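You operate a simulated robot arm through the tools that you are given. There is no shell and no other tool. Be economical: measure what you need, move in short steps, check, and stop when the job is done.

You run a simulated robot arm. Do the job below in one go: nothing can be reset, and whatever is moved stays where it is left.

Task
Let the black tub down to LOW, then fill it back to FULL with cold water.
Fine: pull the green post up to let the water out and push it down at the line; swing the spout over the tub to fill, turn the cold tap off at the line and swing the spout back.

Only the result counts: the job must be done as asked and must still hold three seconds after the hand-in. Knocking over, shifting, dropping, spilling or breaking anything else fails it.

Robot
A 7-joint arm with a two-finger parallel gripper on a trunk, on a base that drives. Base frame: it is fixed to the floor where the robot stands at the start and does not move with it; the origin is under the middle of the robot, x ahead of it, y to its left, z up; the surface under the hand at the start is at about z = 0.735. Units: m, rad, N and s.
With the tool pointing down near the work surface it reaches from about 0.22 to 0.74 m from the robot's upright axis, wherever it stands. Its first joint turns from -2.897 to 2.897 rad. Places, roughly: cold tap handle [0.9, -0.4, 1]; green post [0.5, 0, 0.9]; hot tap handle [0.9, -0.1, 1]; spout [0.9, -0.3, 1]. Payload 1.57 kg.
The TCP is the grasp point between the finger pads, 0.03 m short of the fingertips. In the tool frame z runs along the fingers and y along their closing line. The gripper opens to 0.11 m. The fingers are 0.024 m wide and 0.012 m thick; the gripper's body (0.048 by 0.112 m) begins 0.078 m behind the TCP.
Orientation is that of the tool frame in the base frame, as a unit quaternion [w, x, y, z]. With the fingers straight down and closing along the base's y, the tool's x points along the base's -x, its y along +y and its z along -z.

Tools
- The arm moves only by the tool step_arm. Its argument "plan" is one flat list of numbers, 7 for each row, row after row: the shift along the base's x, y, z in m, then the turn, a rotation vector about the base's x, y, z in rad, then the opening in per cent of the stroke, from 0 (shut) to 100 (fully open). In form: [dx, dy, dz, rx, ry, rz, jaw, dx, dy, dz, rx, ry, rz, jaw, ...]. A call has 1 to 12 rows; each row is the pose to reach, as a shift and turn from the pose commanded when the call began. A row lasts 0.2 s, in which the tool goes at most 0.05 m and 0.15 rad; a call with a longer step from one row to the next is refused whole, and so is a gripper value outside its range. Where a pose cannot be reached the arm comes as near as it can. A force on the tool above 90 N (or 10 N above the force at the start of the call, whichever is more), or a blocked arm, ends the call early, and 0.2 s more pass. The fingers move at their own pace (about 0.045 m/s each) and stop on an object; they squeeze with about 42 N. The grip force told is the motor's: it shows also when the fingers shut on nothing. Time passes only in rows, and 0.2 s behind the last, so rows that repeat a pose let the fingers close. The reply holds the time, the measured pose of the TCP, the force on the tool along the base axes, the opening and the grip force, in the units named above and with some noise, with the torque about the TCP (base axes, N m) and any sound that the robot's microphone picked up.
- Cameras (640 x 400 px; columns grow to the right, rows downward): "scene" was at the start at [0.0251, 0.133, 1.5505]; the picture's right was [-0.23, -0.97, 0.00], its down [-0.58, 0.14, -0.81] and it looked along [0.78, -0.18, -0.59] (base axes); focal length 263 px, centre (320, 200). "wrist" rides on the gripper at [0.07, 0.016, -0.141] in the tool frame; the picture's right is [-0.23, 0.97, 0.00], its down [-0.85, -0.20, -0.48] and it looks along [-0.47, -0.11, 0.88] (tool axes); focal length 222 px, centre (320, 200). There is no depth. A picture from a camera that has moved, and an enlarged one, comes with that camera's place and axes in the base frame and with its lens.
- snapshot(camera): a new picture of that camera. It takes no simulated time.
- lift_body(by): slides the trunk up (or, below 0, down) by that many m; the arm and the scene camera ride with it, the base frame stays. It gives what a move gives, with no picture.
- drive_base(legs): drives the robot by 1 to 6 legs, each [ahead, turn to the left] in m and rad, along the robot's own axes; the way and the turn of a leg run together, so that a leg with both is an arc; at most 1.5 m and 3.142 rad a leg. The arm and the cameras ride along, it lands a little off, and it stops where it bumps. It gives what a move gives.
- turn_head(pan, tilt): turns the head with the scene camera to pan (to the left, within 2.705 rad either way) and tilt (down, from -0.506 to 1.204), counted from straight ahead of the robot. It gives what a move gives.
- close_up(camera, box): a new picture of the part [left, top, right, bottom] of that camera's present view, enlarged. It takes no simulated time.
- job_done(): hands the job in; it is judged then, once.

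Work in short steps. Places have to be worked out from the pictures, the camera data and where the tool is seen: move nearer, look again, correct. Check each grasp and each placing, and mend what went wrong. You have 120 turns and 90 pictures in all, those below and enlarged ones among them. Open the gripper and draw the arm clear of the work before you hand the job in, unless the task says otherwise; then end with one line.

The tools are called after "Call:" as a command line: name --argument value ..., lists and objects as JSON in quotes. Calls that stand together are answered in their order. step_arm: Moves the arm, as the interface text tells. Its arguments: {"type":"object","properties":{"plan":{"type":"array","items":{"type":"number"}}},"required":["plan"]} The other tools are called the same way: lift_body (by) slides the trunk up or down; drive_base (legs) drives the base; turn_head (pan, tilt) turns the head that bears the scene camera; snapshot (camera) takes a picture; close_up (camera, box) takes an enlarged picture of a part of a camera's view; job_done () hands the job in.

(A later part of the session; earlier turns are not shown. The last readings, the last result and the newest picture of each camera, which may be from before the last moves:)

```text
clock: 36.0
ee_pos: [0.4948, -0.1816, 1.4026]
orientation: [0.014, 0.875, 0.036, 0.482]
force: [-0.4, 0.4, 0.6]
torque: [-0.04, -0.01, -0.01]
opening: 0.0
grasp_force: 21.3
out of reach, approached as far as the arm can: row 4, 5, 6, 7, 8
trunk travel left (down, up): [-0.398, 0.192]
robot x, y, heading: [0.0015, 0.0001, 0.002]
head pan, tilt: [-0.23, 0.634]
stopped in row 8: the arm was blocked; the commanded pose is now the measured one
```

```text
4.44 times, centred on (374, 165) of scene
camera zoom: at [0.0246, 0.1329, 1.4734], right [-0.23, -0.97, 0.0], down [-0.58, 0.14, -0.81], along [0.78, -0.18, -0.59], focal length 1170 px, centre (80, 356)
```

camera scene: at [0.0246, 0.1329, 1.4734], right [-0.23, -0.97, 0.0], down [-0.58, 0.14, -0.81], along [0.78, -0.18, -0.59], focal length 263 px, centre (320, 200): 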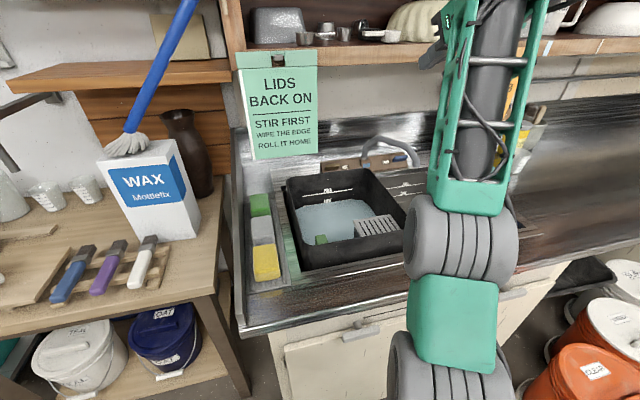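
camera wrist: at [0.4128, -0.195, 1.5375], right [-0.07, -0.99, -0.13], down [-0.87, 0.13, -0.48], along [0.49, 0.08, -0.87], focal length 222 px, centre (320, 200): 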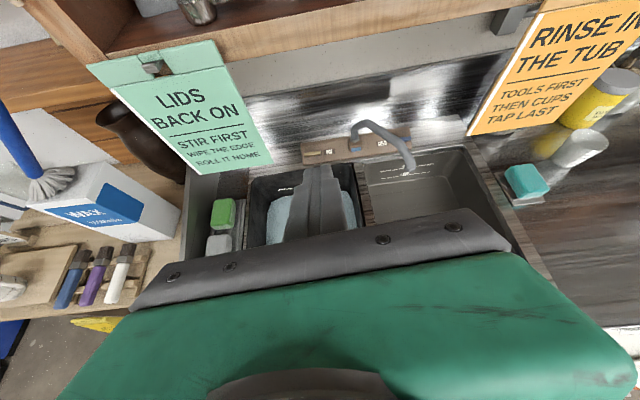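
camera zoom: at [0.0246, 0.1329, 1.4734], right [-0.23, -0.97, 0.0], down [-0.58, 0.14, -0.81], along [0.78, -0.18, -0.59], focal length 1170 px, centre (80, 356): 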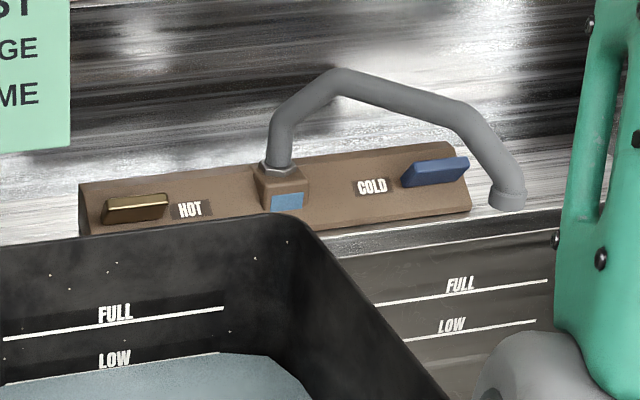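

Triangulated: spout pivot ≈ (0.965, −0.281), cold lever from (0.93, −0.395) to (0.934, −0.465) at z≈0.95, hot lever y −0.10…−0.16. That is far, so I must drive nearer; I look down to see the clearance to the cabinet.

Call:
turn_head --pan -0.23 --tilt 1.2

Call:
snapshot --camera "scene"

```text
clock: 37.0
ee_pos: [0.495, -0.1815, 1.4021]
orientation: [0.014, 0.876, 0.037, 0.482]
force: [-0.2, -0.6, 0.1]
torque: [0.01, 0.0, -0.01]
opening: 0.0001
grasp_force: 21.2
trunk travel left (down, up): [-0.398, 0.192]
robot x, y, heading: [0.0003, 0.001, 0.0]
head pan, tilt: [-0.23, 1.201]
```

```text
51 pictures are left
camera scene: at [-0.0053, 0.14, 1.4319], right [-0.23, -0.97, 0.0], down [-0.91, 0.21, -0.36], along [0.35, -0.08, -0.93], focal length 263 px, centre (320, 200)
```

scene: 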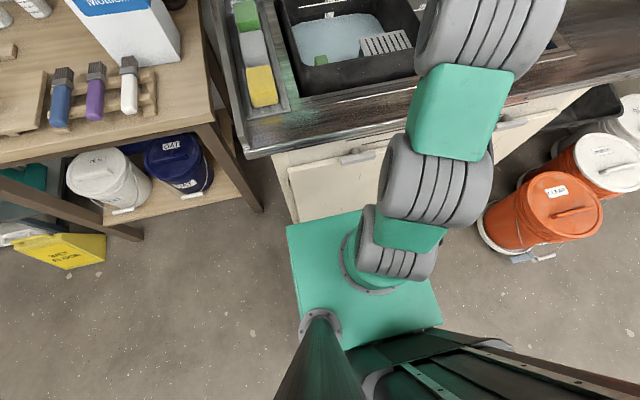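

Gap to the counter is about 0.15 m and the bucket stays clear. I sidestep right by turn–drive–turn to about (0.08, −0.25).

Call:
drive_base --legs '[[0, -1.571], [0.25, 0], [0, 1.571], [0.07, 0]]'

Call:
turn_head --pan 0.0 --tilt 0.65

Call:
snapshot --camera "scene"

```text
clock: 47.0
ee_pos: [0.5853, -0.4021, 1.4008]
orientation: [0.003, 0.875, 0.056, 0.481]
force: [0.2, -0.2, -0.1]
torque: [0.0, -0.01, -0.01]
opening: 0.0001
grasp_force: 21.1
trunk travel left (down, up): [-0.398, 0.192]
robot x, y, heading: [0.0793, -0.2449, 0.044]
head pan, tilt: [-0.23, 1.201]
```

```text
clock: 48.0
ee_pos: [0.5842, -0.4025, 1.4019]
orientation: [0.002, 0.874, 0.057, 0.482]
force: [0.3, 0.1, 0.9]
torque: [0.03, -0.04, -0.02]
opening: 0.0
grasp_force: 21.6
trunk travel left (down, up): [-0.398, 0.192]
robot x, y, heading: [0.0832, -0.2468, 0.049]
head pan, tilt: [0.0, 0.649]
```

```text
50 pictures are left
camera scene: at [0.1014, -0.0897, 1.4721], right [0.04, -1.0, 0.0], down [-0.6, -0.03, -0.8], along [0.8, 0.04, -0.61], focal length 263 px, centre (320, 200)
```

scene: 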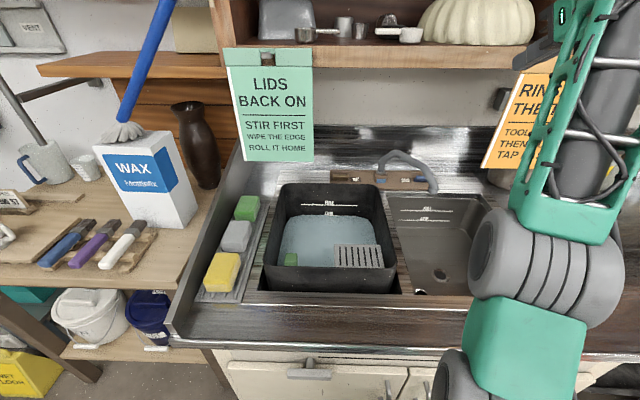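

Robot at (0.08, −0.25). I zoom on levers and spout from this angle.

Call:
close_up --camera "scene" --box '[320, 140, 450, 230]'

Call:
snapshot --camera "wrist"

```text
4.44 times, centred on (385, 185) of scene
camera zoom: at [0.1014, -0.0897, 1.4721], right [0.04, -1.0, 0.0], down [-0.6, -0.03, -0.8], along [0.8, 0.04, -0.61], focal length 1170 px, centre (31, 267)
```

zoom: 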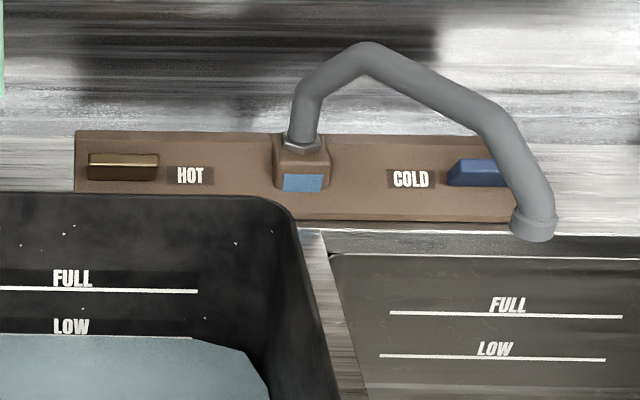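

```text
48 pictures are left
camera wrist: at [0.5042, -0.4187, 1.5371], right [-0.03, -0.99, -0.13], down [-0.88, 0.09, -0.47], along [0.48, 0.11, -0.87], focal length 222 px, centre (320, 200)
```

wrist: 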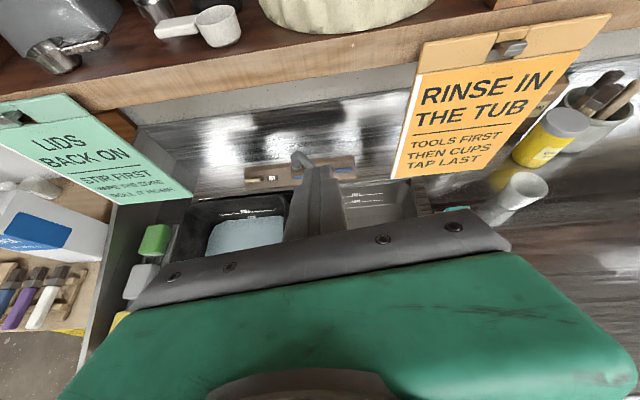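

I enlarge the cold lever strongly to understand its shape.

Call:
close_up --camera "scene" --box '[400, 165, 444, 192]'

Call:
close_up --camera "scene" --box '[326, 160, 370, 187]'

```text
14.55 times, centred on (422, 178) of scene
camera zoom: at [0.1014, -0.0897, 1.4721], right [0.04, -1.0, 0.0], down [-0.6, -0.03, -0.8], along [0.8, 0.04, -0.61], focal length 3830 px, centre (-1164, 513)
```

zoom: 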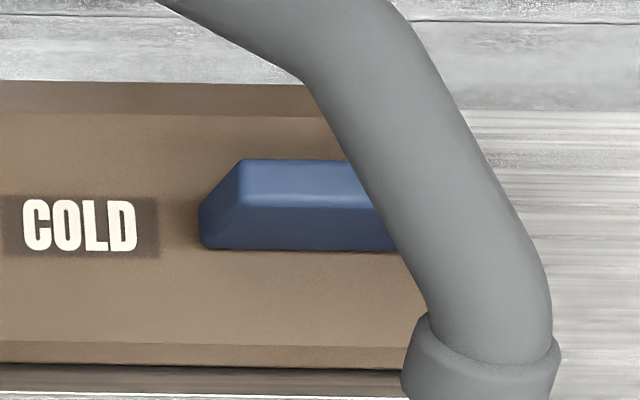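

```text
14.55 times, centred on (348, 174) of scene
camera zoom: at [0.1014, -0.0897, 1.4721], right [0.04, -1.0, 0.0], down [-0.6, -0.03, -0.8], along [0.8, 0.04, -0.61], focal length 3830 px, centre (-87, 586)
```

zoom: 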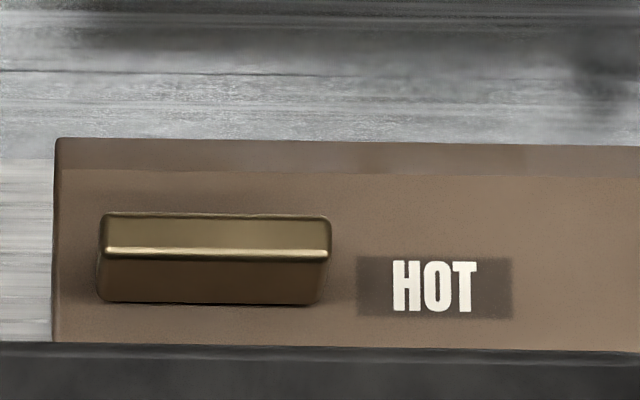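

The levers are bars on a flat deck; spout's far section hangs near z≈0.98–1.06. With the tool already pointing forward 32° below horizontal, I come down in front-right of the spout to test reach.

Call:
step_arm --plan '[0.01, -0.011, -0.045, 0, 0, 0, 0, 0.02, -0.022, -0.09, 0, 0, 0, 0, 0.03, -0.033, -0.135, 0, 0, 0, 0, 0.04, -0.044, -0.18, 0, 0, 0, 0, 0.05, -0.055, -0.225, 0, 0, 0, 0, 0.06, -0.067, -0.27, 0, 0, 0, 0]'

Call:
snapshot --camera "scene"

```text
clock: 49.4
ee_pos: [0.6762, -0.5134, 1.245]
orientation: [-0.007, 0.909, 0.059, 0.413]
force: [-0.6, -0.4, 0.8]
torque: [-0.04, 0.0, -0.04]
opening: 0.0
grasp_force: 21.2
out of reach, approached as far as the arm can: row 1, 2, 3, 4, 5, 6
trunk travel left (down, up): [-0.398, 0.192]
robot x, y, heading: [0.0829, -0.2462, 0.049]
head pan, tilt: [0.0, 0.649]
```

```text
45 pictures are left
camera scene: at [0.1007, -0.0886, 1.4721], right [0.04, -1.0, 0.0], down [-0.6, -0.03, -0.8], along [0.8, 0.03, -0.6], focal length 263 px, centre (320, 200)
```

scene: 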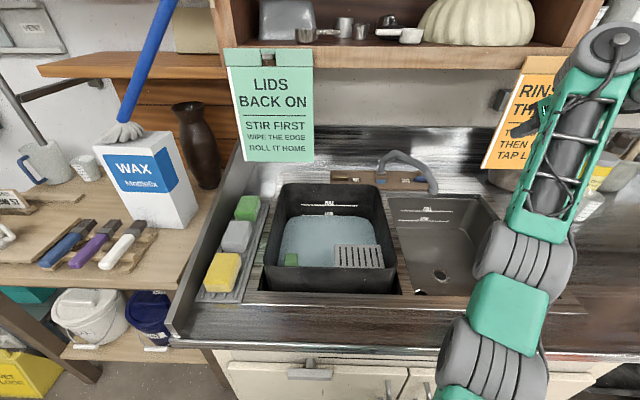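

The arm cannot hold that shallow pitch this close; I allow a steeper tool (~47° down) and advance toward the right side of the spout, halfway first.

Call:
step_arm --plan '[0.012, 0.025, -0.035, 0, 0.05, 0, 0, 0.024, 0.05, -0.07, 0, 0.1, 0, 0, 0.048, 0.05, -0.105, 0, 0.1, 0, 0, 0.072, 0.05, -0.14, 0, 0.1, 0, 0]'

Call:
snapshot --camera "wrist"

Call:
close_up --camera "scene" --box '[310, 110, 560, 270]'

```text
clock: 50.4
ee_pos: [0.7307, -0.4708, 1.1756]
orientation: [-0.011, 0.929, 0.058, 0.365]
force: [-0.7, 0.4, -0.6]
torque: [0.02, -0.04, 0.01]
opening: 0.0
grasp_force: 21.5
out of reach, approached as far as the arm can: row 1, 2, 3, 4
trunk travel left (down, up): [-0.398, 0.192]
robot x, y, heading: [0.0806, -0.2429, 0.05]
head pan, tilt: [0.0, 0.649]
```

```text
44 pictures are left
camera wrist: at [0.6878, -0.4895, 1.3275], right [-0.05, -0.99, -0.13], down [-0.97, 0.08, -0.24], along [0.24, 0.12, -0.96], focal length 222 px, centre (320, 200)
```

wrist: 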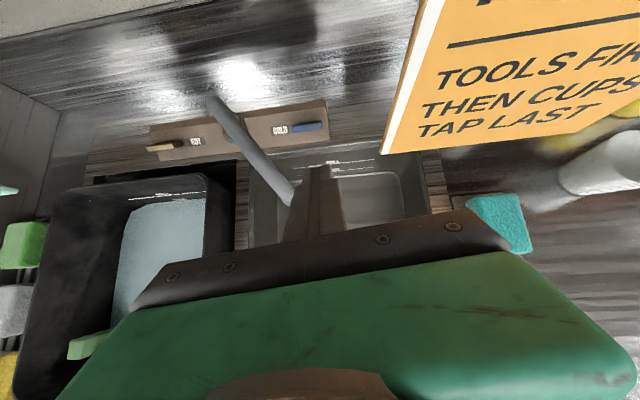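

```text
2.50 times, centred on (435, 190) of scene
camera zoom: at [0.1012, -0.0897, 1.4722], right [0.04, -1.0, 0.0], down [-0.6, -0.03, -0.8], along [0.8, 0.04, -0.6], focal length 658 px, centre (32, 225)
```

zoom: 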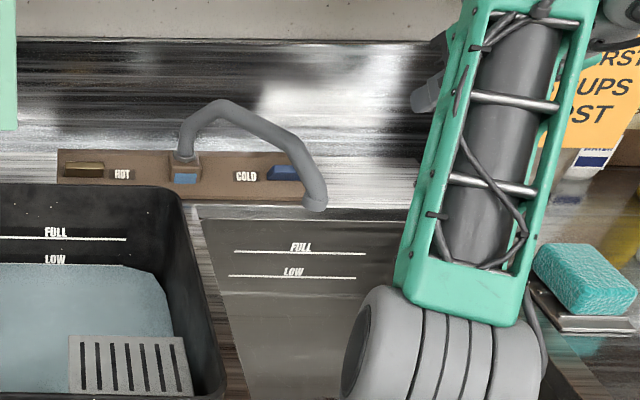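

Outlet is about (0.78, −0.40, 1.0); my fingertips are ~4 cm right of it. I lower to beside the spout's end.

Call:
step_arm --plan '[0.01, 0, -0.035, 0, 0.05, 0, 0, 0.02, 0, -0.07, 0, 0.1, 0, 0, 0.035, 0, -0.105, 0, 0.1, 0, 0, 0.055, 0, -0.145, 0, 0.1, 0, 0]'

Call:
snapshot --camera "wrist"

Call:
close_up --camera "scene" --box '[310, 110, 560, 270]'

```text
clock: 51.4
ee_pos: [0.7572, -0.466, 1.0885]
orientation: [-0.016, 0.95, 0.059, 0.306]
force: [-1.1, 0.3, 0.0]
torque: [0.02, 0.01, -0.01]
opening: 0.0
grasp_force: 21.5
out of reach, approached as far as the arm can: row 3, 4
trunk travel left (down, up): [-0.398, 0.192]
robot x, y, heading: [0.0801, -0.2428, 0.049]
head pan, tilt: [0.0, 0.649]
```

```text
42 pictures are left
camera wrist: at [0.7335, -0.4857, 1.2447], right [-0.06, -0.99, -0.13], down [-0.99, 0.08, -0.11], along [0.12, 0.12, -0.99], focal length 222 px, centre (320, 200)
```

wrist: 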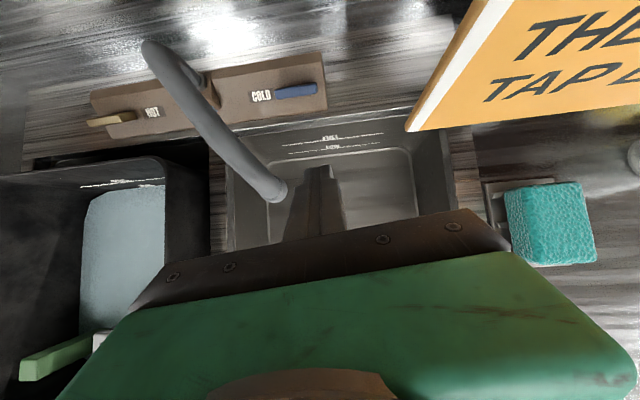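

```text
2.50 times, centred on (435, 190) of scene
camera zoom: at [0.1013, -0.0896, 1.4722], right [0.04, -1.0, 0.0], down [-0.6, -0.03, -0.8], along [0.8, 0.04, -0.6], focal length 658 px, centre (32, 225)
```

zoom: 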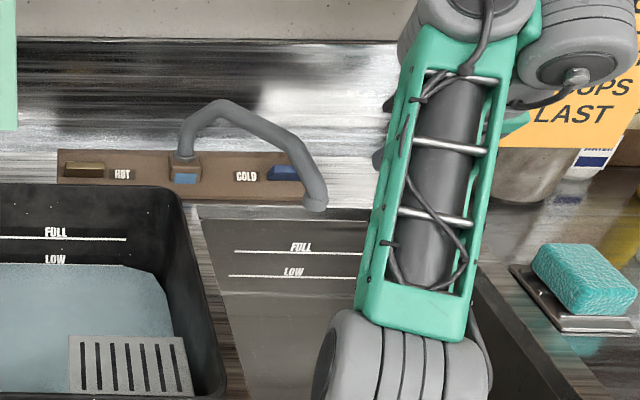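

The arm's reach limit keeps the tip at z≈1.06; I lower the trunk 6 cm to bring the fingertips beside the spout's end.

Call:
lift_body --by -0.06

Call:
snapshot --camera "wrist"

```text
clock: 52.4
ee_pos: [0.7579, -0.4662, 1.0298]
orientation: [-0.016, 0.95, 0.058, 0.307]
force: [-0.3, 0.2, 0.2]
torque: [-0.04, 0.0, -0.01]
opening: 0.0001
grasp_force: 21.6
trunk travel left (down, up): [-0.338, 0.252]
robot x, y, heading: [0.0819, -0.2424, 0.046]
head pan, tilt: [0.0, 0.649]
```

```text
40 pictures are left
camera wrist: at [0.7333, -0.4858, 1.185], right [-0.06, -0.99, -0.13], down [-0.99, 0.08, -0.11], along [0.12, 0.12, -0.99], focal length 222 px, centre (320, 200)
```

wrist: 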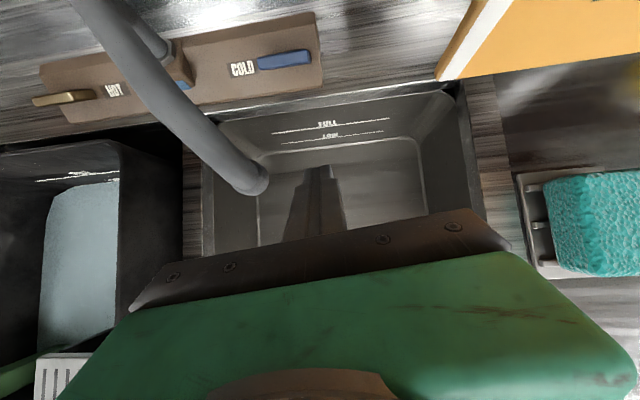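

Tip is ~(0.775, −0.464, 1.005). I try stretching 4 cm further forward so the push engages the tube well.

Call:
step_arm --plan '[0.02, 0.0, 0, 0, 0, 0, 0, 0.04, 0.0, 0, 0, 0, 0, 0]'

```text
clock: 53.0
ee_pos: [0.7577, -0.4666, 1.0276]
orientation: [-0.017, 0.95, 0.06, 0.306]
force: [0.8, -1.1, -0.2]
torque: [-0.02, 0.01, 0.02]
opening: 0.0
grasp_force: 20.9
out of reach, approached as far as the arm can: row 1, 2
trunk travel left (down, up): [-0.338, 0.252]
robot x, y, heading: [0.0831, -0.2448, 0.042]
head pan, tilt: [0.0, 0.649]
```

I try a shallower pitch combined with a forward stretch, which brings the wrist back and lower.

Call:
step_arm --plan '[0.005, 0.0, -0.005, 0, -0.12, 0, 0, 0.02, 0.0, -0.01, 0, -0.24, 0, 0, 0.04, 0, -0.01, 0, -0.3, 0, 0]'

Call:
snapshot --camera "scene"

```text
clock: 53.8
ee_pos: [0.7573, -0.4676, 1.0288]
orientation: [-0.016, 0.95, 0.059, 0.306]
force: [0.2, -0.7, -0.5]
torque: [-0.02, -0.04, 0.0]
opening: 0.0001
grasp_force: 21.5
out of reach, approached as far as the arm can: row 1, 2, 3
trunk travel left (down, up): [-0.338, 0.252]
robot x, y, heading: [0.0788, -0.2446, 0.04]
head pan, tilt: [0.0, 0.649]
```

```text
39 pictures are left
camera scene: at [0.1014, -0.0896, 1.4122], right [0.04, -1.0, 0.0], down [-0.6, -0.03, -0.8], along [0.8, 0.04, -0.6], focal length 263 px, centre (320, 200)
```

scene: 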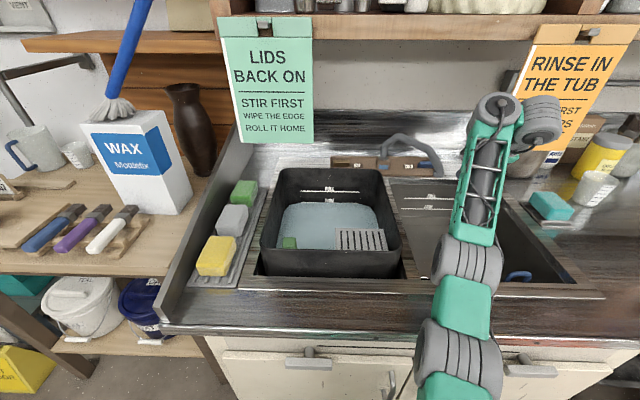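

A wrist limit blocks this. Moving the base nearer is the remedy: I raise the trunk for clearance, look down at the gap, then creep ahead.

Call:
lift_body --by 0.1

Call:
turn_head --pan 0.0 --tilt 1.2

Call:
snapshot --camera "scene"

```text
clock: 55.1
ee_pos: [0.758, -0.4675, 1.1293]
orientation: [-0.016, 0.95, 0.059, 0.306]
force: [-0.2, 0.1, -0.2]
torque: [0.0, -0.01, -0.03]
opening: 0.0002
grasp_force: 21.4
trunk travel left (down, up): [-0.438, 0.152]
robot x, y, heading: [0.084, -0.2438, 0.043]
head pan, tilt: [0.0, 0.649]
```

```text
clock: 56.1
ee_pos: [0.757, -0.4671, 1.1287]
orientation: [-0.016, 0.95, 0.059, 0.307]
force: [0.1, -0.6, 0.9]
torque: [-0.02, -0.01, 0.0]
opening: 0.0001
grasp_force: 21.0
trunk travel left (down, up): [-0.438, 0.152]
robot x, y, heading: [0.0803, -0.2408, 0.048]
head pan, tilt: [0.0, 1.201]
```

```text
38 pictures are left
camera scene: at [0.0707, -0.091, 1.4719], right [0.04, -1.0, 0.0], down [-0.93, -0.04, -0.36], along [0.36, 0.02, -0.93], focal length 263 px, centre (320, 200)
```

scene: 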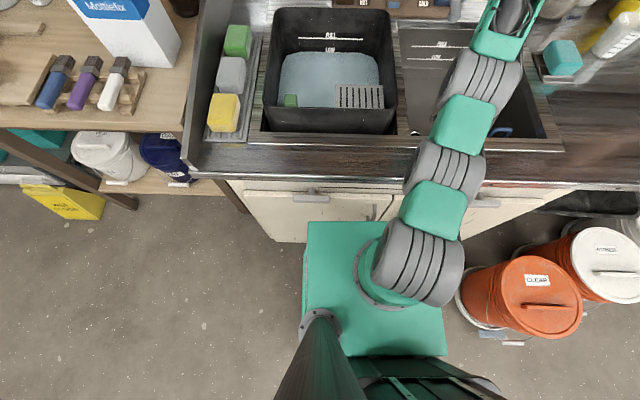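

Roughly 6 cm to spare before the counter edge; I creep ahead 5 cm.

Call:
drive_base --legs '[[0.05, 0]]'

Call:
snapshot --camera "scene"

```text
clock: 57.0
ee_pos: [0.769, -0.4777, 1.1271]
orientation: [-0.014, 0.951, 0.05, 0.306]
force: [-0.4, -0.6, -0.4]
torque: [0.01, 0.02, -0.01]
opening: 0.0
grasp_force: 21.2
trunk travel left (down, up): [-0.438, 0.152]
robot x, y, heading: [0.0944, -0.242, 0.023]
head pan, tilt: [0.0, 1.201]
stopped in leg 1: the robot was blocked; the commanded pose is now the measured one
```

```text
37 pictures are left
camera scene: at [0.0889, -0.0879, 1.4718], right [0.02, -1.0, 0.0], down [-0.93, -0.02, -0.36], along [0.36, 0.01, -0.93], focal length 263 px, centre (320, 200)
```

scene: 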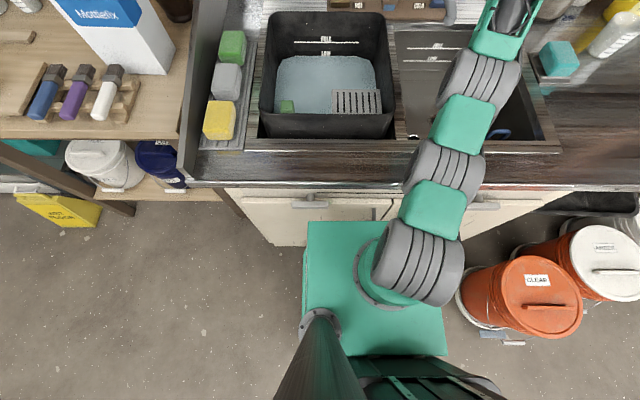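

The base is blocked at x≈0.094, so this is the nearest station. The 180° hand flip likely exhausts a wrist joint; I spin the hand back about its own axis while retreating a little.

Call:
step_arm --plan '[-0.02, 0, 0.01, -0.087, -0.009, 0.12, 0, -0.04, 0, 0.02, -0.174, -0.018, 0.24, 0, -0.06, 0, 0.03, -0.26, -0.027, 0.363, 0, -0.08, 0, 0.03, -0.345, -0.036, 0.484, 0, -0.1, 0, 0.03, -0.43, -0.044, 0.605, 0, -0.1, 0, 0.03, -0.517, -0.053, 0.725, 0, -0.1, 0, 0.03, -0.6, -0.062, 0.845, 0, -0.1, 0, 0.03, -0.687, -0.071, 0.965, 0, -0.1, 0, 0.03, -0.77, -0.08, 1.085, 0, -0.1, 0, 0.03, -0.856, -0.089, 1.205, 0, -0.1, 0, 0.03, -0.94, -0.097, 1.32, 0]'

Call:
turn_head --pan -0.05 --tilt 0.65

```text
clock: 59.4
ee_pos: [0.7154, -0.5077, 1.1974]
orientation: [0.212, 0.616, 0.726, 0.221]
force: [0.3, 0.2, -0.1]
torque: [-0.01, 0.01, -0.03]
opening: 0.0003
grasp_force: 21.4
out of reach, approached as far as the arm can: row 1, 2, 3, 4, 5, 6, 7, 8, 9, 10, 11
trunk travel left (down, up): [-0.438, 0.152]
robot x, y, heading: [0.0972, -0.2411, 0.03]
head pan, tilt: [0.0, 1.201]
```

```text
clock: 60.3
ee_pos: [0.7147, -0.508, 1.1976]
orientation: [0.211, 0.618, 0.725, 0.221]
force: [-0.8, -1.2, 0.1]
torque: [-0.02, 0.03, 0.01]
opening: 0.0001
grasp_force: 21.3
trunk travel left (down, up): [-0.438, 0.152]
robot x, y, heading: [0.0951, -0.2393, 0.023]
head pan, tilt: [-0.051, 0.649]
```

Half-way spun. I continue the spin to the nominal hand attitude and keep retreating slightly.

Call:
step_arm --plan '[-0.01, 0.005, 0, -0.087, -0.009, 0.12, 0, -0.02, 0.01, 0, -0.174, -0.018, 0.24, 0, -0.03, 0.015, 0, -0.26, -0.027, 0.363, 0, -0.04, 0.02, 0, -0.345, -0.036, 0.484, 0, -0.05, 0.025, 0, -0.43, -0.044, 0.605, 0, -0.05, 0.03, 0, -0.517, -0.053, 0.725, 0, -0.05, 0.03, 0, -0.6, -0.062, 0.845, 0, -0.05, 0.03, 0, -0.687, -0.071, 0.965, 0, -0.05, 0.03, 0, -0.77, -0.08, 1.085, 0, -0.05, 0.03, 0, -0.856, -0.089, 1.205, 0, -0.05, 0.03, 0, -0.856, -0.089, 1.205, 0]'

Call:
snapshot --camera "scene"

```text
clock: 62.7
ee_pos: [0.6913, -0.5025, 1.2286]
orientation: [0.305, -0.035, 0.952, 0.022]
force: [0.0, -0.6, -0.9]
torque: [0.04, -0.03, 0.02]
opening: 0.0
grasp_force: 21.5
out of reach, approached as far as the arm can: row 1, 2, 3, 4, 5, 6, 7, 8, 9, 10, 11
trunk travel left (down, up): [-0.438, 0.152]
robot x, y, heading: [0.0938, -0.2422, 0.021]
head pan, tilt: [-0.051, 0.649]
```

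```text
36 pictures are left
camera scene: at [0.1198, -0.092, 1.5122], right [-0.03, -1.0, 0.0], down [-0.6, 0.02, -0.8], along [0.8, -0.02, -0.6], focal length 263 px, centre (320, 200)
```

scene: 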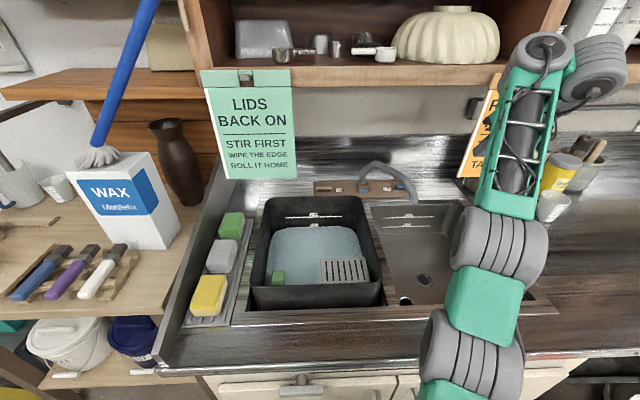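

The wrist joint limits how shallow the tool can point, so I need the shoulder nearer to the taps. I look at the base footprint's side to see if parking sideways gets closer.

Call:
turn_head --pan 1.2 --tilt 1.2

Call:
snapshot --camera "scene"

```text
clock: 64.2
ee_pos: [0.6897, -0.5007, 1.2287]
orientation: [0.304, -0.034, 0.952, 0.022]
force: [0.2, -1.0, 0.3]
torque: [-0.01, -0.02, -0.03]
opening: 0.0001
grasp_force: 21.0
trunk travel left (down, up): [-0.438, 0.152]
robot x, y, heading: [0.0972, -0.2433, 0.024]
head pan, tilt: [1.201, 1.201]
```

```text
35 pictures are left
camera scene: at [0.0521, -0.0371, 1.4719], right [0.94, -0.34, 0.0], down [-0.32, -0.88, -0.36], along [0.12, 0.34, -0.93], focal length 263 px, centre (320, 200)
```

scene: 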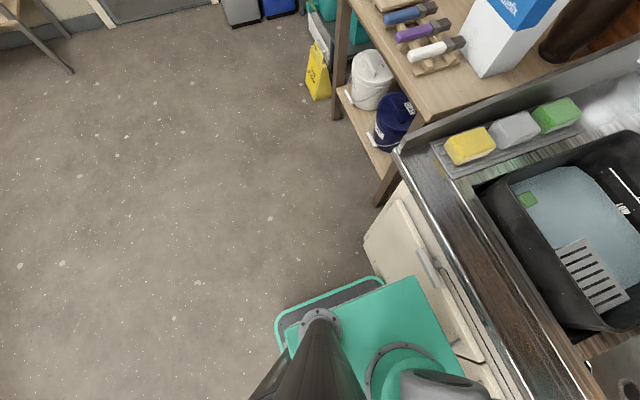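

Base is about 0.28 half-length and 0.22 half-width; sideways gains only little. Before manoeuvring, I test the real forward reach with a somewhat steeper tool at higher z, staying left of the orange note.

Call:
step_arm --plan '[0.02, 0.02, -0.03, 0, 0.08, 0, 0, 0.05, 0.03, -0.06, 0, 0.15, 0, 0, 0.09, 0.035, -0.085, 0, 0.15, 0, 0, 0.13, 0.035, -0.1, 0, 0.15, 0, 0, 0.17, 0.035, -0.1, 0, 0.15, 0, 0, 0.17, 0.035, -0.1, 0, 0.15, 0, 0]'

Call:
turn_head --pan -0.05 --tilt 0.65

Call:
snapshot --camera "scene"

```text
clock: 65.6
ee_pos: [0.7935, -0.45, 1.0954]
orientation: [0.233, -0.032, 0.972, 0.025]
force: [1.1, -1.0, 0.0]
torque: [0.01, 0.03, 0.03]
opening: 0.0
grasp_force: 21.1
out of reach, approached as far as the arm can: row 3, 4, 5, 6
trunk travel left (down, up): [-0.438, 0.152]
robot x, y, heading: [0.0968, -0.2411, 0.026]
head pan, tilt: [1.201, 1.201]
```

```text
clock: 67.0
ee_pos: [0.7934, -0.4499, 1.0949]
orientation: [0.234, -0.031, 0.971, 0.024]
force: [-0.6, 0.2, -0.2]
torque: [0.01, -0.01, -0.03]
opening: 0.0
grasp_force: 21.0
trunk travel left (down, up): [-0.438, 0.152]
robot x, y, heading: [0.0942, -0.2409, 0.024]
head pan, tilt: [-0.051, 0.649]
```

```text
34 pictures are left
camera scene: at [0.1198, -0.0919, 1.5121], right [-0.03, -1.0, 0.0], down [-0.6, 0.02, -0.8], along [0.8, -0.02, -0.6], focal length 263 px, centre (320, 200)
```

scene: 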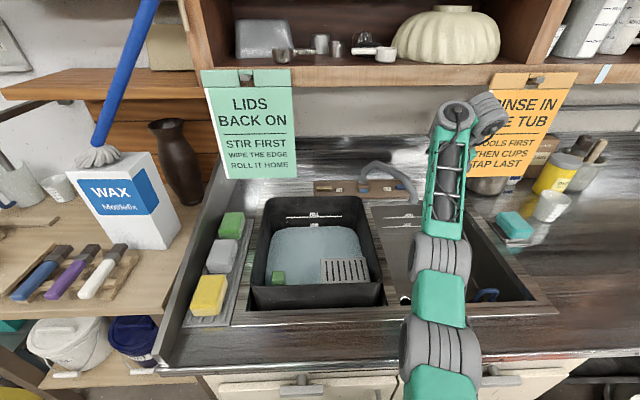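

Reach grows with a steeper tool. I test steeper still (≈78°) with a forward stretch.

Call:
step_arm --plan '[0.0, 0.0, 0, 0, 0.13, 0, 0, 0.02, 0.0, 0, 0, 0.26, 0, 0, 0.06, 0.0, 0, 0, 0.26, 0, 0, 0.1, 0.0, 0, 0, 0.26, 0, 0, 0.1, 0.0, 0, 0, 0.26, 0, 0]'

Call:
lift_body --by 0.1

Call:
step_arm --plan '[0.03, 0.0, -0.03, 0, 0, 0, 0, 0.06, 0.0, -0.06, 0, 0, 0, 0, 0.08, 0, -0.08, 0, 0, 0, 0, 0.08, 0, -0.08, 0, 0, 0, 0]'

```text
clock: 68.2
ee_pos: [0.7848, -0.4471, 1.0676]
orientation: [0.104, -0.028, 0.994, 0.029]
force: [0.0, -0.3, 0.0]
torque: [-0.01, -0.05, -0.02]
opening: 0.0
grasp_force: 21.5
out of reach, approached as far as the arm can: row 1, 2, 3, 4, 5
trunk travel left (down, up): [-0.438, 0.152]
robot x, y, heading: [0.0982, -0.2411, 0.025]
head pan, tilt: [-0.051, 0.649]
```

```text
clock: 69.5
ee_pos: [0.7847, -0.4477, 1.1656]
orientation: [0.104, -0.028, 0.994, 0.028]
force: [-0.2, 0.8, 0.4]
torque: [0.04, -0.01, 0.02]
opening: 0.0001
grasp_force: 21.7
trunk travel left (down, up): [-0.538, 0.052]
robot x, y, heading: [0.0987, -0.2399, 0.021]
head pan, tilt: [-0.051, 0.649]
```

```text
clock: 70.5
ee_pos: [0.8087, -0.4427, 1.0822]
orientation: [0.105, -0.028, 0.994, 0.028]
force: [0.3, -0.2, 0.1]
torque: [-0.03, -0.02, 0.01]
opening: 0.0
grasp_force: 21.3
out of reach, approached as far as the arm can: row 1, 2, 3, 4
trunk travel left (down, up): [-0.538, 0.052]
robot x, y, heading: [0.0995, -0.2431, 0.023]
head pan, tilt: [-0.051, 0.649]
```

I combine: higher trunk with lower hand and moderate pitch, shifting slightly away from the spout.

Call:
step_arm --plan '[0.01, -0.02, -0.03, 0, -0.08, 0, 0, 0.03, -0.02, -0.06, 0, -0.16, 0, 0, 0.05, -0.02, -0.09, 0, -0.2, 0, 0, 0.07, -0.02, -0.1, 0, -0.2, 0, 0, 0.07, -0.02, -0.1, 0, -0.2, 0, 0]'

Call:
close_up --camera "scene" --box '[340, 80, 580, 380]'

```text
clock: 71.7
ee_pos: [0.7774, -0.4694, 1.0432]
orientation: [0.174, -0.032, 0.984, 0.03]
force: [0.6, 0.4, -0.2]
torque: [0.0, 0.04, -0.01]
opening: 0.0002
grasp_force: 21.6
out of reach, approached as far as the arm can: row 1, 2, 3, 4, 5
trunk travel left (down, up): [-0.538, 0.052]
robot x, y, heading: [0.0976, -0.2434, 0.022]
head pan, tilt: [-0.051, 0.649]
```

```text
1.33 times, centred on (460, 230) of scene
camera zoom: at [0.1203, -0.0919, 1.6121], right [-0.03, -1.0, 0.0], down [-0.6, 0.02, -0.8], along [0.8, -0.02, -0.6], focal length 351 px, centre (133, 160)
```

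zoom: 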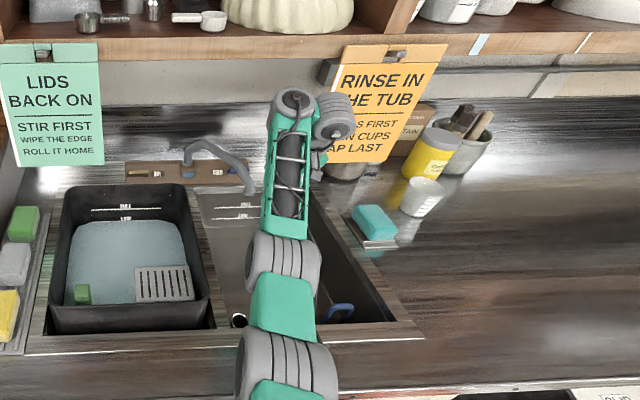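

These tests suggest the arm got stuck in an elbow-low posture since the hand flip (at the start the elbow was high). I retract to the starting-like pose to recover the elbow-up posture.

Call:
step_arm --plan '[-0.02, 0.01, 0.045, 0, 0, 0, 0, -0.05, 0.02, 0.08, 0, 0.05, 0, 0, -0.08, 0.035, 0.11, 0, 0.15, 0, 0, -0.11, 0.05, 0.14, 0, 0.25, 0, 0, -0.14, 0.065, 0.17, 0, 0.33, 0, 0, -0.17, 0.08, 0.2, 0, 0.35, 0, 0, -0.2, 0.095, 0.22, 0, 0.35, 0, 0, -0.23, 0.11, 0.23, 0, 0.35, 0, 0, -0.26, 0.125, 0.24, 0, 0.35, 0, 0, -0.29, 0.14, 0.25, 0, 0.35, 0, 0, -0.32, 0.155, 0.25, 0, 0.35, 0, 0, -0.35, 0.17, 0.25, 0, 0.35, 0, 0]'

Call:
snapshot --camera "scene"

```text
refused: row 1 steps farther than a row can; nothing moved
```

```text
32 pictures are left
camera scene: at [0.1203, -0.0919, 1.6121], right [-0.03, -1.0, 0.0], down [-0.6, 0.02, -0.8], along [0.8, -0.02, -0.6], focal length 263 px, centre (320, 200)
```

scene: 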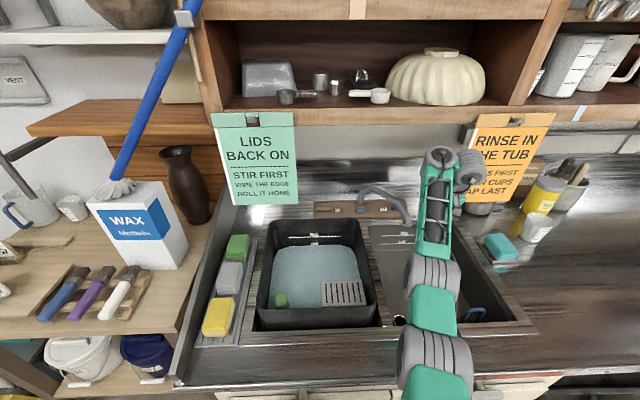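

The first row was slightly too long; I shorten the steps and repeat the retraction (no picture in the same go).

Call:
step_arm --plan '[-0.015, 0.01, 0.035, 0, 0, 0, 0, -0.04, 0.02, 0.07, 0, 0.05, 0, 0, -0.07, 0.035, 0.1, 0, 0.15, 0, 0, -0.1, 0.05, 0.13, 0, 0.25, 0, 0, -0.13, 0.065, 0.16, 0, 0.33, 0, 0, -0.16, 0.08, 0.19, 0, 0.35, 0, 0, -0.19, 0.095, 0.21, 0, 0.35, 0, 0, -0.22, 0.11, 0.22, 0, 0.35, 0, 0, -0.25, 0.125, 0.23, 0, 0.35, 0, 0, -0.28, 0.14, 0.24, 0, 0.35, 0, 0, -0.31, 0.155, 0.24, 0, 0.35, 0, 0, -0.34, 0.17, 0.24, 0, 0.35, 0, 0]'

Call:
snapshot --camera "scene"

```text
clock: 74.3
ee_pos: [0.4364, -0.3032, 1.2839]
orientation: [-0.001, -0.027, 0.999, 0.036]
force: [-0.3, -1.1, -0.4]
torque: [0.01, 0.0, -0.01]
opening: 0.0003
grasp_force: 21.0
out of reach, approached as far as the arm can: row 1, 2, 3
trunk travel left (down, up): [-0.538, 0.052]
robot x, y, heading: [0.096, -0.2398, 0.024]
head pan, tilt: [-0.051, 0.649]
```

```text
31 pictures are left
camera scene: at [0.1191, -0.0916, 1.6121], right [-0.03, -1.0, 0.0], down [-0.6, 0.02, -0.8], along [0.8, -0.02, -0.6], focal length 263 px, centre (320, 200)
```

scene: 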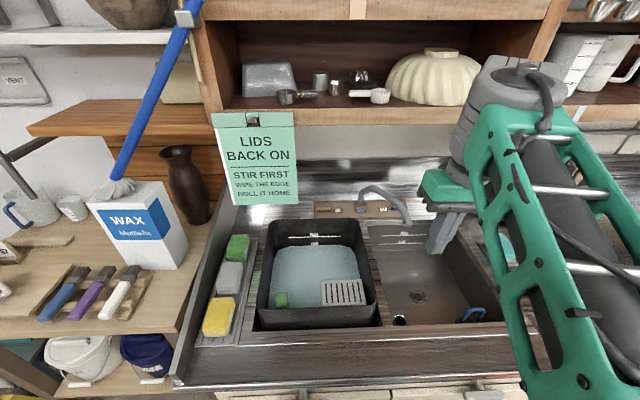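

Posture has changed (elbow up again, out right). I tilt the tool forward from here to test whether it now reaches the shallow pitch.

Call:
step_arm --plan '[0.02, 0, -0.01, 0, -0.14, 0, 0, 0.04, 0, -0.02, 0, -0.28, 0, 0, 0.06, 0, -0.03, 0, -0.42, 0, 0, 0.08, 0, -0.04, 0, -0.56, 0, 0, 0.1, 0, -0.05, 0, -0.7, 0, 0, 0.12, 0, -0.06, 0, -0.84, 0, 0, 0.14, 0, -0.07, 0, -0.95, 0, 0, 0.16, 0, -0.08, 0, -0.95, 0, 0]'

Call:
snapshot --camera "scene"

```text
clock: 76.1
ee_pos: [0.5388, -0.3221, 1.3811]
orientation: [0.385, 0.034, 0.922, -0.033]
force: [0.7, 0.9, -0.1]
torque: [0.01, 0.01, -0.03]
opening: 0.0001
grasp_force: 21.2
out of reach, approached as far as the arm can: row 1, 4, 5, 6, 7, 8
trunk travel left (down, up): [-0.538, 0.052]
robot x, y, heading: [0.1, -0.2447, 0.021]
head pan, tilt: [-0.051, 0.649]
stopped in row 8: the arm was blocked; the commanded pose is now the measured one
```

```text
30 pictures are left
camera scene: at [0.1219, -0.0916, 1.6116], right [-0.03, -1.0, 0.0], down [-0.61, 0.02, -0.8], along [0.8, -0.02, -0.61], focal length 263 px, centre (320, 200)
```

scene: 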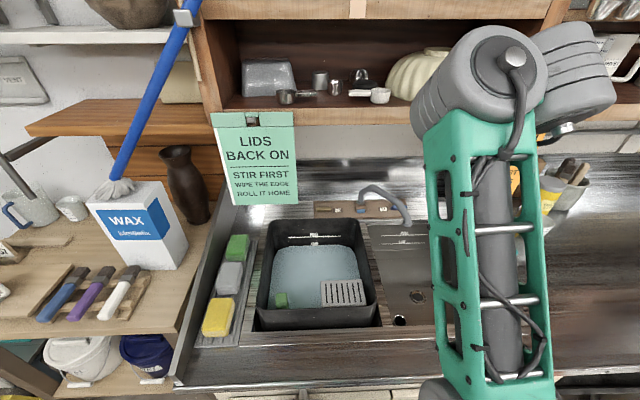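

The pitch limit is genuine. So I need the base nearer: I measure the base footprint more exactly with a second view from 10 cm higher.

Call:
turn_head --pan 1.2 --tilt 1.2

Call:
snapshot --camera "scene"

```text
clock: 77.5
ee_pos: [0.5348, -0.3229, 1.3846]
orientation: [0.389, 0.036, 0.92, -0.033]
force: [-0.4, 0.2, -0.1]
torque: [-0.02, 0.03, 0.03]
opening: 0.0002
grasp_force: 21.1
trunk travel left (down, up): [-0.538, 0.052]
robot x, y, heading: [0.0963, -0.2407, 0.023]
head pan, tilt: [1.201, 1.201]
```

```text
29 pictures are left
camera scene: at [0.0523, -0.0367, 1.5716], right [0.94, -0.34, 0.0], down [-0.32, -0.88, -0.36], along [0.12, 0.34, -0.93], focal length 263 px, centre (320, 200)
```

scene: 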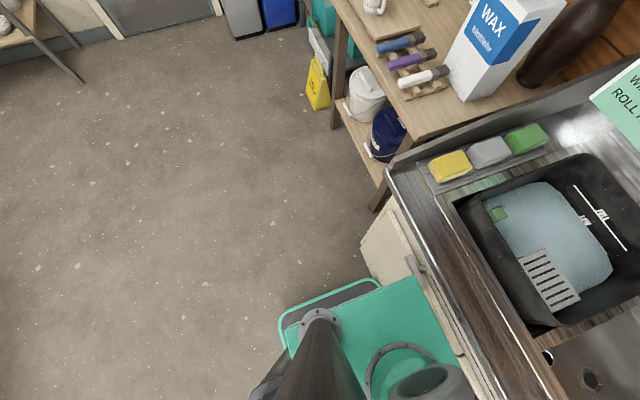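

The base is a low plate, so both counter edge and cabinet matter. I back off a hair, straighten the heading and press ahead again to see the true forward limit.

Call:
drive_base --legs '[[-0.04, 0], [0, -0.03], [0.09, 0]]'

Call:
turn_head --pan -0.4 --tilt 1.2

Call:
snapshot --camera "scene"

```text
clock: 79.3
ee_pos: [0.5353, -0.3336, 1.3815]
orientation: [0.385, 0.042, 0.921, -0.037]
force: [-0.6, 0.1, -0.6]
torque: [-0.01, -0.01, -0.01]
opening: 0.0
grasp_force: 21.0
trunk travel left (down, up): [-0.538, 0.052]
robot x, y, heading: [0.0931, -0.243, 0.009]
head pan, tilt: [1.201, 1.201]
stopped in leg 3: the robot was blocked; the commanded pose is now the measured one
```

```text
clock: 81.0
ee_pos: [0.5362, -0.3337, 1.3816]
orientation: [0.385, 0.042, 0.921, -0.036]
force: [0.2, 0.0, -0.5]
torque: [0.02, -0.02, -0.01]
opening: 0.0
grasp_force: 21.7
trunk travel left (down, up): [-0.538, 0.052]
robot x, y, heading: [0.0965, -0.2439, 0.013]
head pan, tilt: [-0.4, 1.201]
```

```text
28 pictures are left
camera scene: at [0.0878, -0.1135, 1.572], right [-0.38, -0.92, 0.0], down [-0.86, 0.35, -0.36], along [0.34, -0.14, -0.93], focal length 263 px, centre (320, 200)
```

scene: 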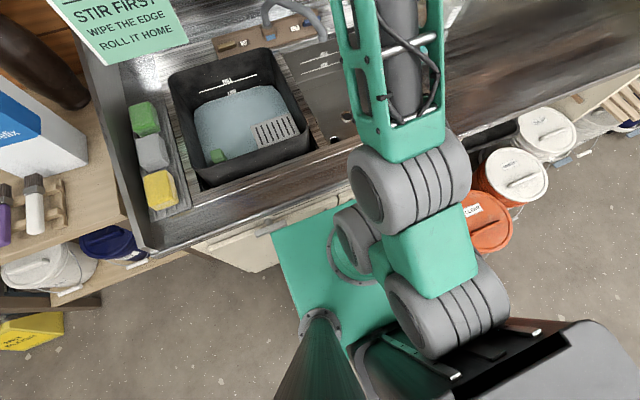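

The arm mount sits ~7 cm ahead of the robot's origin, and my tilt attempts were made too close in (arm fully folded), which contorted it. I return to tool-down further out, then tilt while extending.

Call:
step_arm --plan '[0.0, 0.0, -0.01, 0, 0.14, 0, 0, 0.0, 0.0, -0.03, 0, 0.28, 0, 0, 0.0, 0.0, -0.05, 0, 0.42, 0, 0, 0.0, 0.0, -0.07, 0, 0.56, 0, 0, 0.0, 0.0, -0.09, 0, 0.7, 0, 0, 0.0, 0.0, -0.11, 0, 0.8, 0, 0, 0.03, 0.0, -0.13, 0, 0.8, 0, 0, 0.06, 0.0, -0.13, 0, 0.8, 0, 0, 0.09, 0, -0.13, 0, 0.8, 0, 0, 0.09, 0, -0.13, 0, 0.8, 0, 0]'

Call:
turn_head --pan -0.2 --tilt 0.75

Call:
snapshot --camera "scene"

```text
clock: 83.2
ee_pos: [0.643, -0.3247, 1.2132]
orientation: [0.014, 0.025, 1.0, -0.01]
force: [0.8, 0.0, -0.2]
torque: [0.02, 0.05, -0.04]
opening: 0.0001
grasp_force: 21.5
out of reach, approached as far as the arm can: row 4, 5, 6, 7, 8, 9, 10
trunk travel left (down, up): [-0.538, 0.052]
robot x, y, heading: [0.096, -0.2448, 0.013]
head pan, tilt: [-0.4, 1.201]
```

```text
clock: 84.1
ee_pos: [0.6408, -0.3227, 1.2145]
orientation: [0.015, 0.025, 0.999, -0.011]
force: [0.1, -0.2, -0.2]
torque: [0.02, -0.01, 0.0]
opening: 0.0
grasp_force: 21.7
trunk travel left (down, up): [-0.538, 0.052]
robot x, y, heading: [0.1001, -0.2459, 0.008]
head pan, tilt: [-0.201, 0.75]
```

```text
27 pictures are left
camera scene: at [0.1175, -0.1081, 1.6035], right [-0.19, -0.98, 0.0], down [-0.67, 0.13, -0.73], along [0.72, -0.14, -0.68], focal length 263 px, centre (320, 200)
```

scene: 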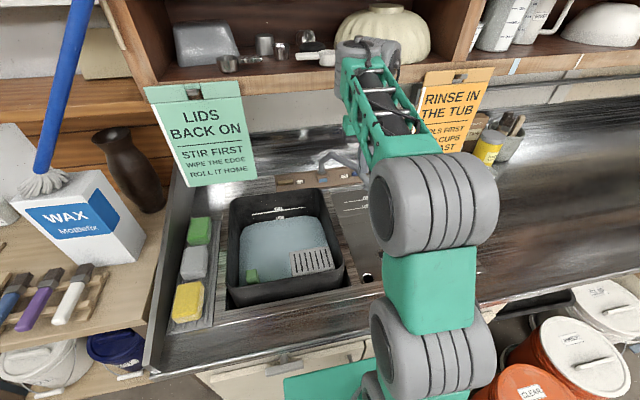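

Posture now matches the clean start. I move outward to the right of the spout while tilting gradually, checking reach.

Call:
step_arm --plan '[0.01, -0.03, -0.01, 0, -0.05, 0, 0, 0.02, -0.06, -0.02, 0, -0.12, 0, 0, 0.03, -0.09, -0.03, 0, -0.2, 0, 0, 0.04, -0.12, -0.05, 0, -0.28, 0, 0, 0.06, -0.14, -0.08, 0, -0.36, 0, 0, 0.08, -0.145, -0.11, 0, -0.44, 0, 0, 0.1, -0.145, -0.13, 0, -0.5, 0, 0]'

Call:
snapshot --camera "scene"

```text
clock: 85.7
ee_pos: [0.7256, -0.4804, 1.1211]
orientation: [0.244, 0.036, 0.968, -0.043]
force: [0.2, 0.3, -0.1]
torque: [0.03, 0.0, 0.02]
opening: 0.0
grasp_force: 20.4
out of reach, approached as far as the arm can: row 1, 2
trunk travel left (down, up): [-0.538, 0.052]
robot x, y, heading: [0.0986, -0.247, 0.009]
head pan, tilt: [-0.201, 0.75]
```

```text
26 pictures are left
camera scene: at [0.1179, -0.1087, 1.6036], right [-0.19, -0.98, 0.0], down [-0.67, 0.13, -0.73], along [0.72, -0.14, -0.68], focal length 263 px, centre (320, 200)
```

scene: 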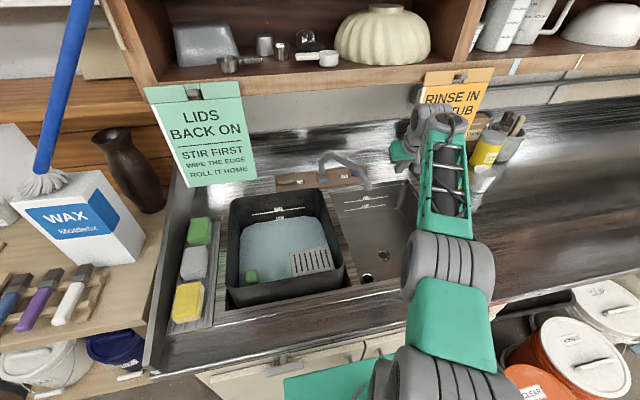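

Reachable now with 28° tilt. I extend further forward and down beside the spout.

Call:
step_arm --plan '[0.015, 0.01, -0.03, 0, -0.05, 0, 0, 0.03, 0.015, -0.06, 0, -0.1, 0, 0, 0.045, 0.015, -0.09, 0, -0.15, 0, 0, 0.065, 0.015, -0.11, 0, -0.2, 0, 0, 0.085, 0.015, -0.12, 0, -0.2, 0, 0]'

Call:
close_up --camera "scene" --box '[270, 100, 500, 300]'

```text
clock: 86.9
ee_pos: [0.8115, -0.4652, 1.0004]
orientation: [0.34, 0.041, 0.939, -0.039]
force: [0.4, 0.5, 0.5]
torque: [0.05, 0.01, -0.01]
opening: 0.0
grasp_force: 21.3
trunk travel left (down, up): [-0.538, 0.052]
robot x, y, heading: [0.0962, -0.2452, 0.013]
head pan, tilt: [-0.201, 0.75]
```

```text
2.00 times, centred on (385, 200) of scene
camera zoom: at [0.1179, -0.1083, 1.6036], right [-0.19, -0.98, 0.0], down [-0.67, 0.13, -0.73], along [0.72, -0.14, -0.68], focal length 527 px, centre (190, 200)
```

zoom: 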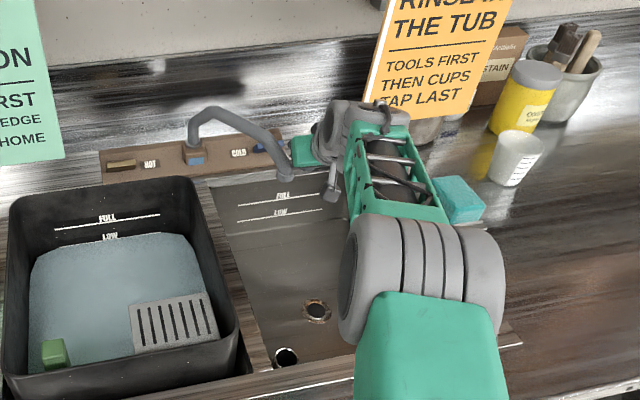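

Fully reachable now: tip at (0.83, −0.468, 0.98), right of the spout. I sweep the fingertips along the spout's arc toward the tub.

Call:
step_arm --plan '[-0.002, 0.03, 0.02, 0, 0, 0, 0, -0.002, 0.06, 0.02, 0, 0, 0, 0, -0.015, 0.085, 0.02, 0, 0, 0, 0, -0.033, 0.114, 0.02, 0, 0, 0, 0, -0.042, 0.137, 0.02, 0, 0, 0, 0, -0.046, 0.16, 0.02, 0, 0, 0, 0]'

Call:
close_up --camera "scene" --box '[230, 120, 430, 260]'

```text
clock: 88.3
ee_pos: [0.7644, -0.3056, 1.0224]
orientation: [0.339, 0.04, 0.939, -0.038]
force: [0.2, -0.1, -0.4]
torque: [0.03, 0.0, 0.02]
opening: 0.0
grasp_force: 21.2
trunk travel left (down, up): [-0.538, 0.052]
robot x, y, heading: [0.0975, -0.2446, 0.009]
head pan, tilt: [-0.201, 0.75]
```

```text
2.86 times, centred on (330, 190) of scene
camera zoom: at [0.1175, -0.108, 1.6035], right [-0.19, -0.98, 0.0], down [-0.67, 0.13, -0.73], along [0.72, -0.14, -0.68], focal length 752 px, centre (291, 229)
```

zoom: 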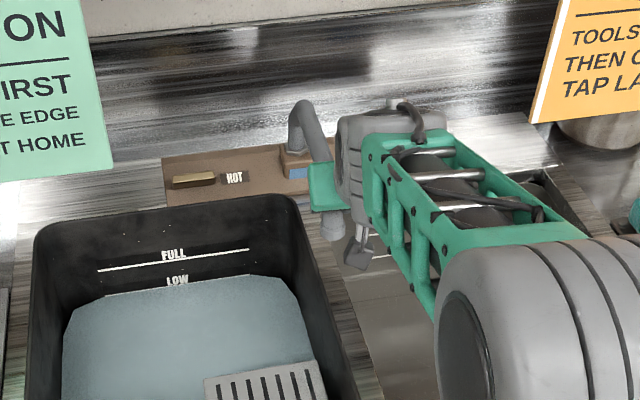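

The spout follows easily. I continue the arc until it points over the tub.

Call:
step_arm --plan '[-0.002, 0.024, 0, 0, 0, 0, 0, -0.001, 0.048, 0, 0, 0, 0, 0, 0.003, 0.071, 0, 0, 0, 0, 0, 0.01, 0.094, 0, 0, 0, 0, 0, 0.018, 0.112, 0, 0, 0, 0, 0, 0.028, 0.127, 0, 0, 0, 0, 0]'

Call:
close_up --camera "scene" --box '[230, 120, 430, 260]'

```text
clock: 89.7
ee_pos: [0.7934, -0.1755, 1.0193]
orientation: [0.339, 0.04, 0.939, -0.038]
force: [-0.3, 0.3, 0.3]
torque: [-0.03, 0.01, 0.01]
opening: 0.0
grasp_force: 21.3
trunk travel left (down, up): [-0.538, 0.052]
robot x, y, heading: [0.0976, -0.2449, 0.009]
head pan, tilt: [-0.201, 0.75]
```

```text
2.86 times, centred on (330, 190) of scene
camera zoom: at [0.1176, -0.108, 1.6035], right [-0.19, -0.98, 0.0], down [-0.67, 0.13, -0.73], along [0.72, -0.14, -0.68], focal length 752 px, centre (291, 229)
```

zoom: 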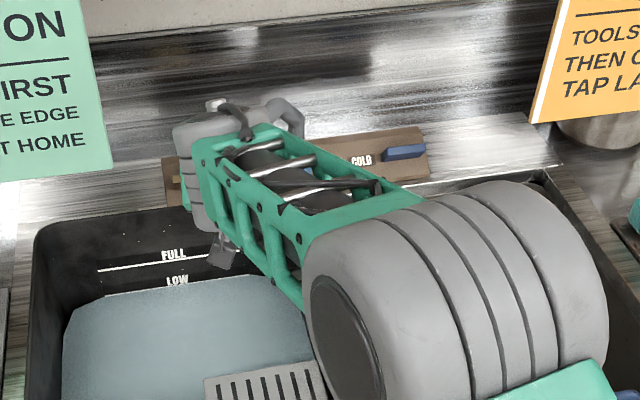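

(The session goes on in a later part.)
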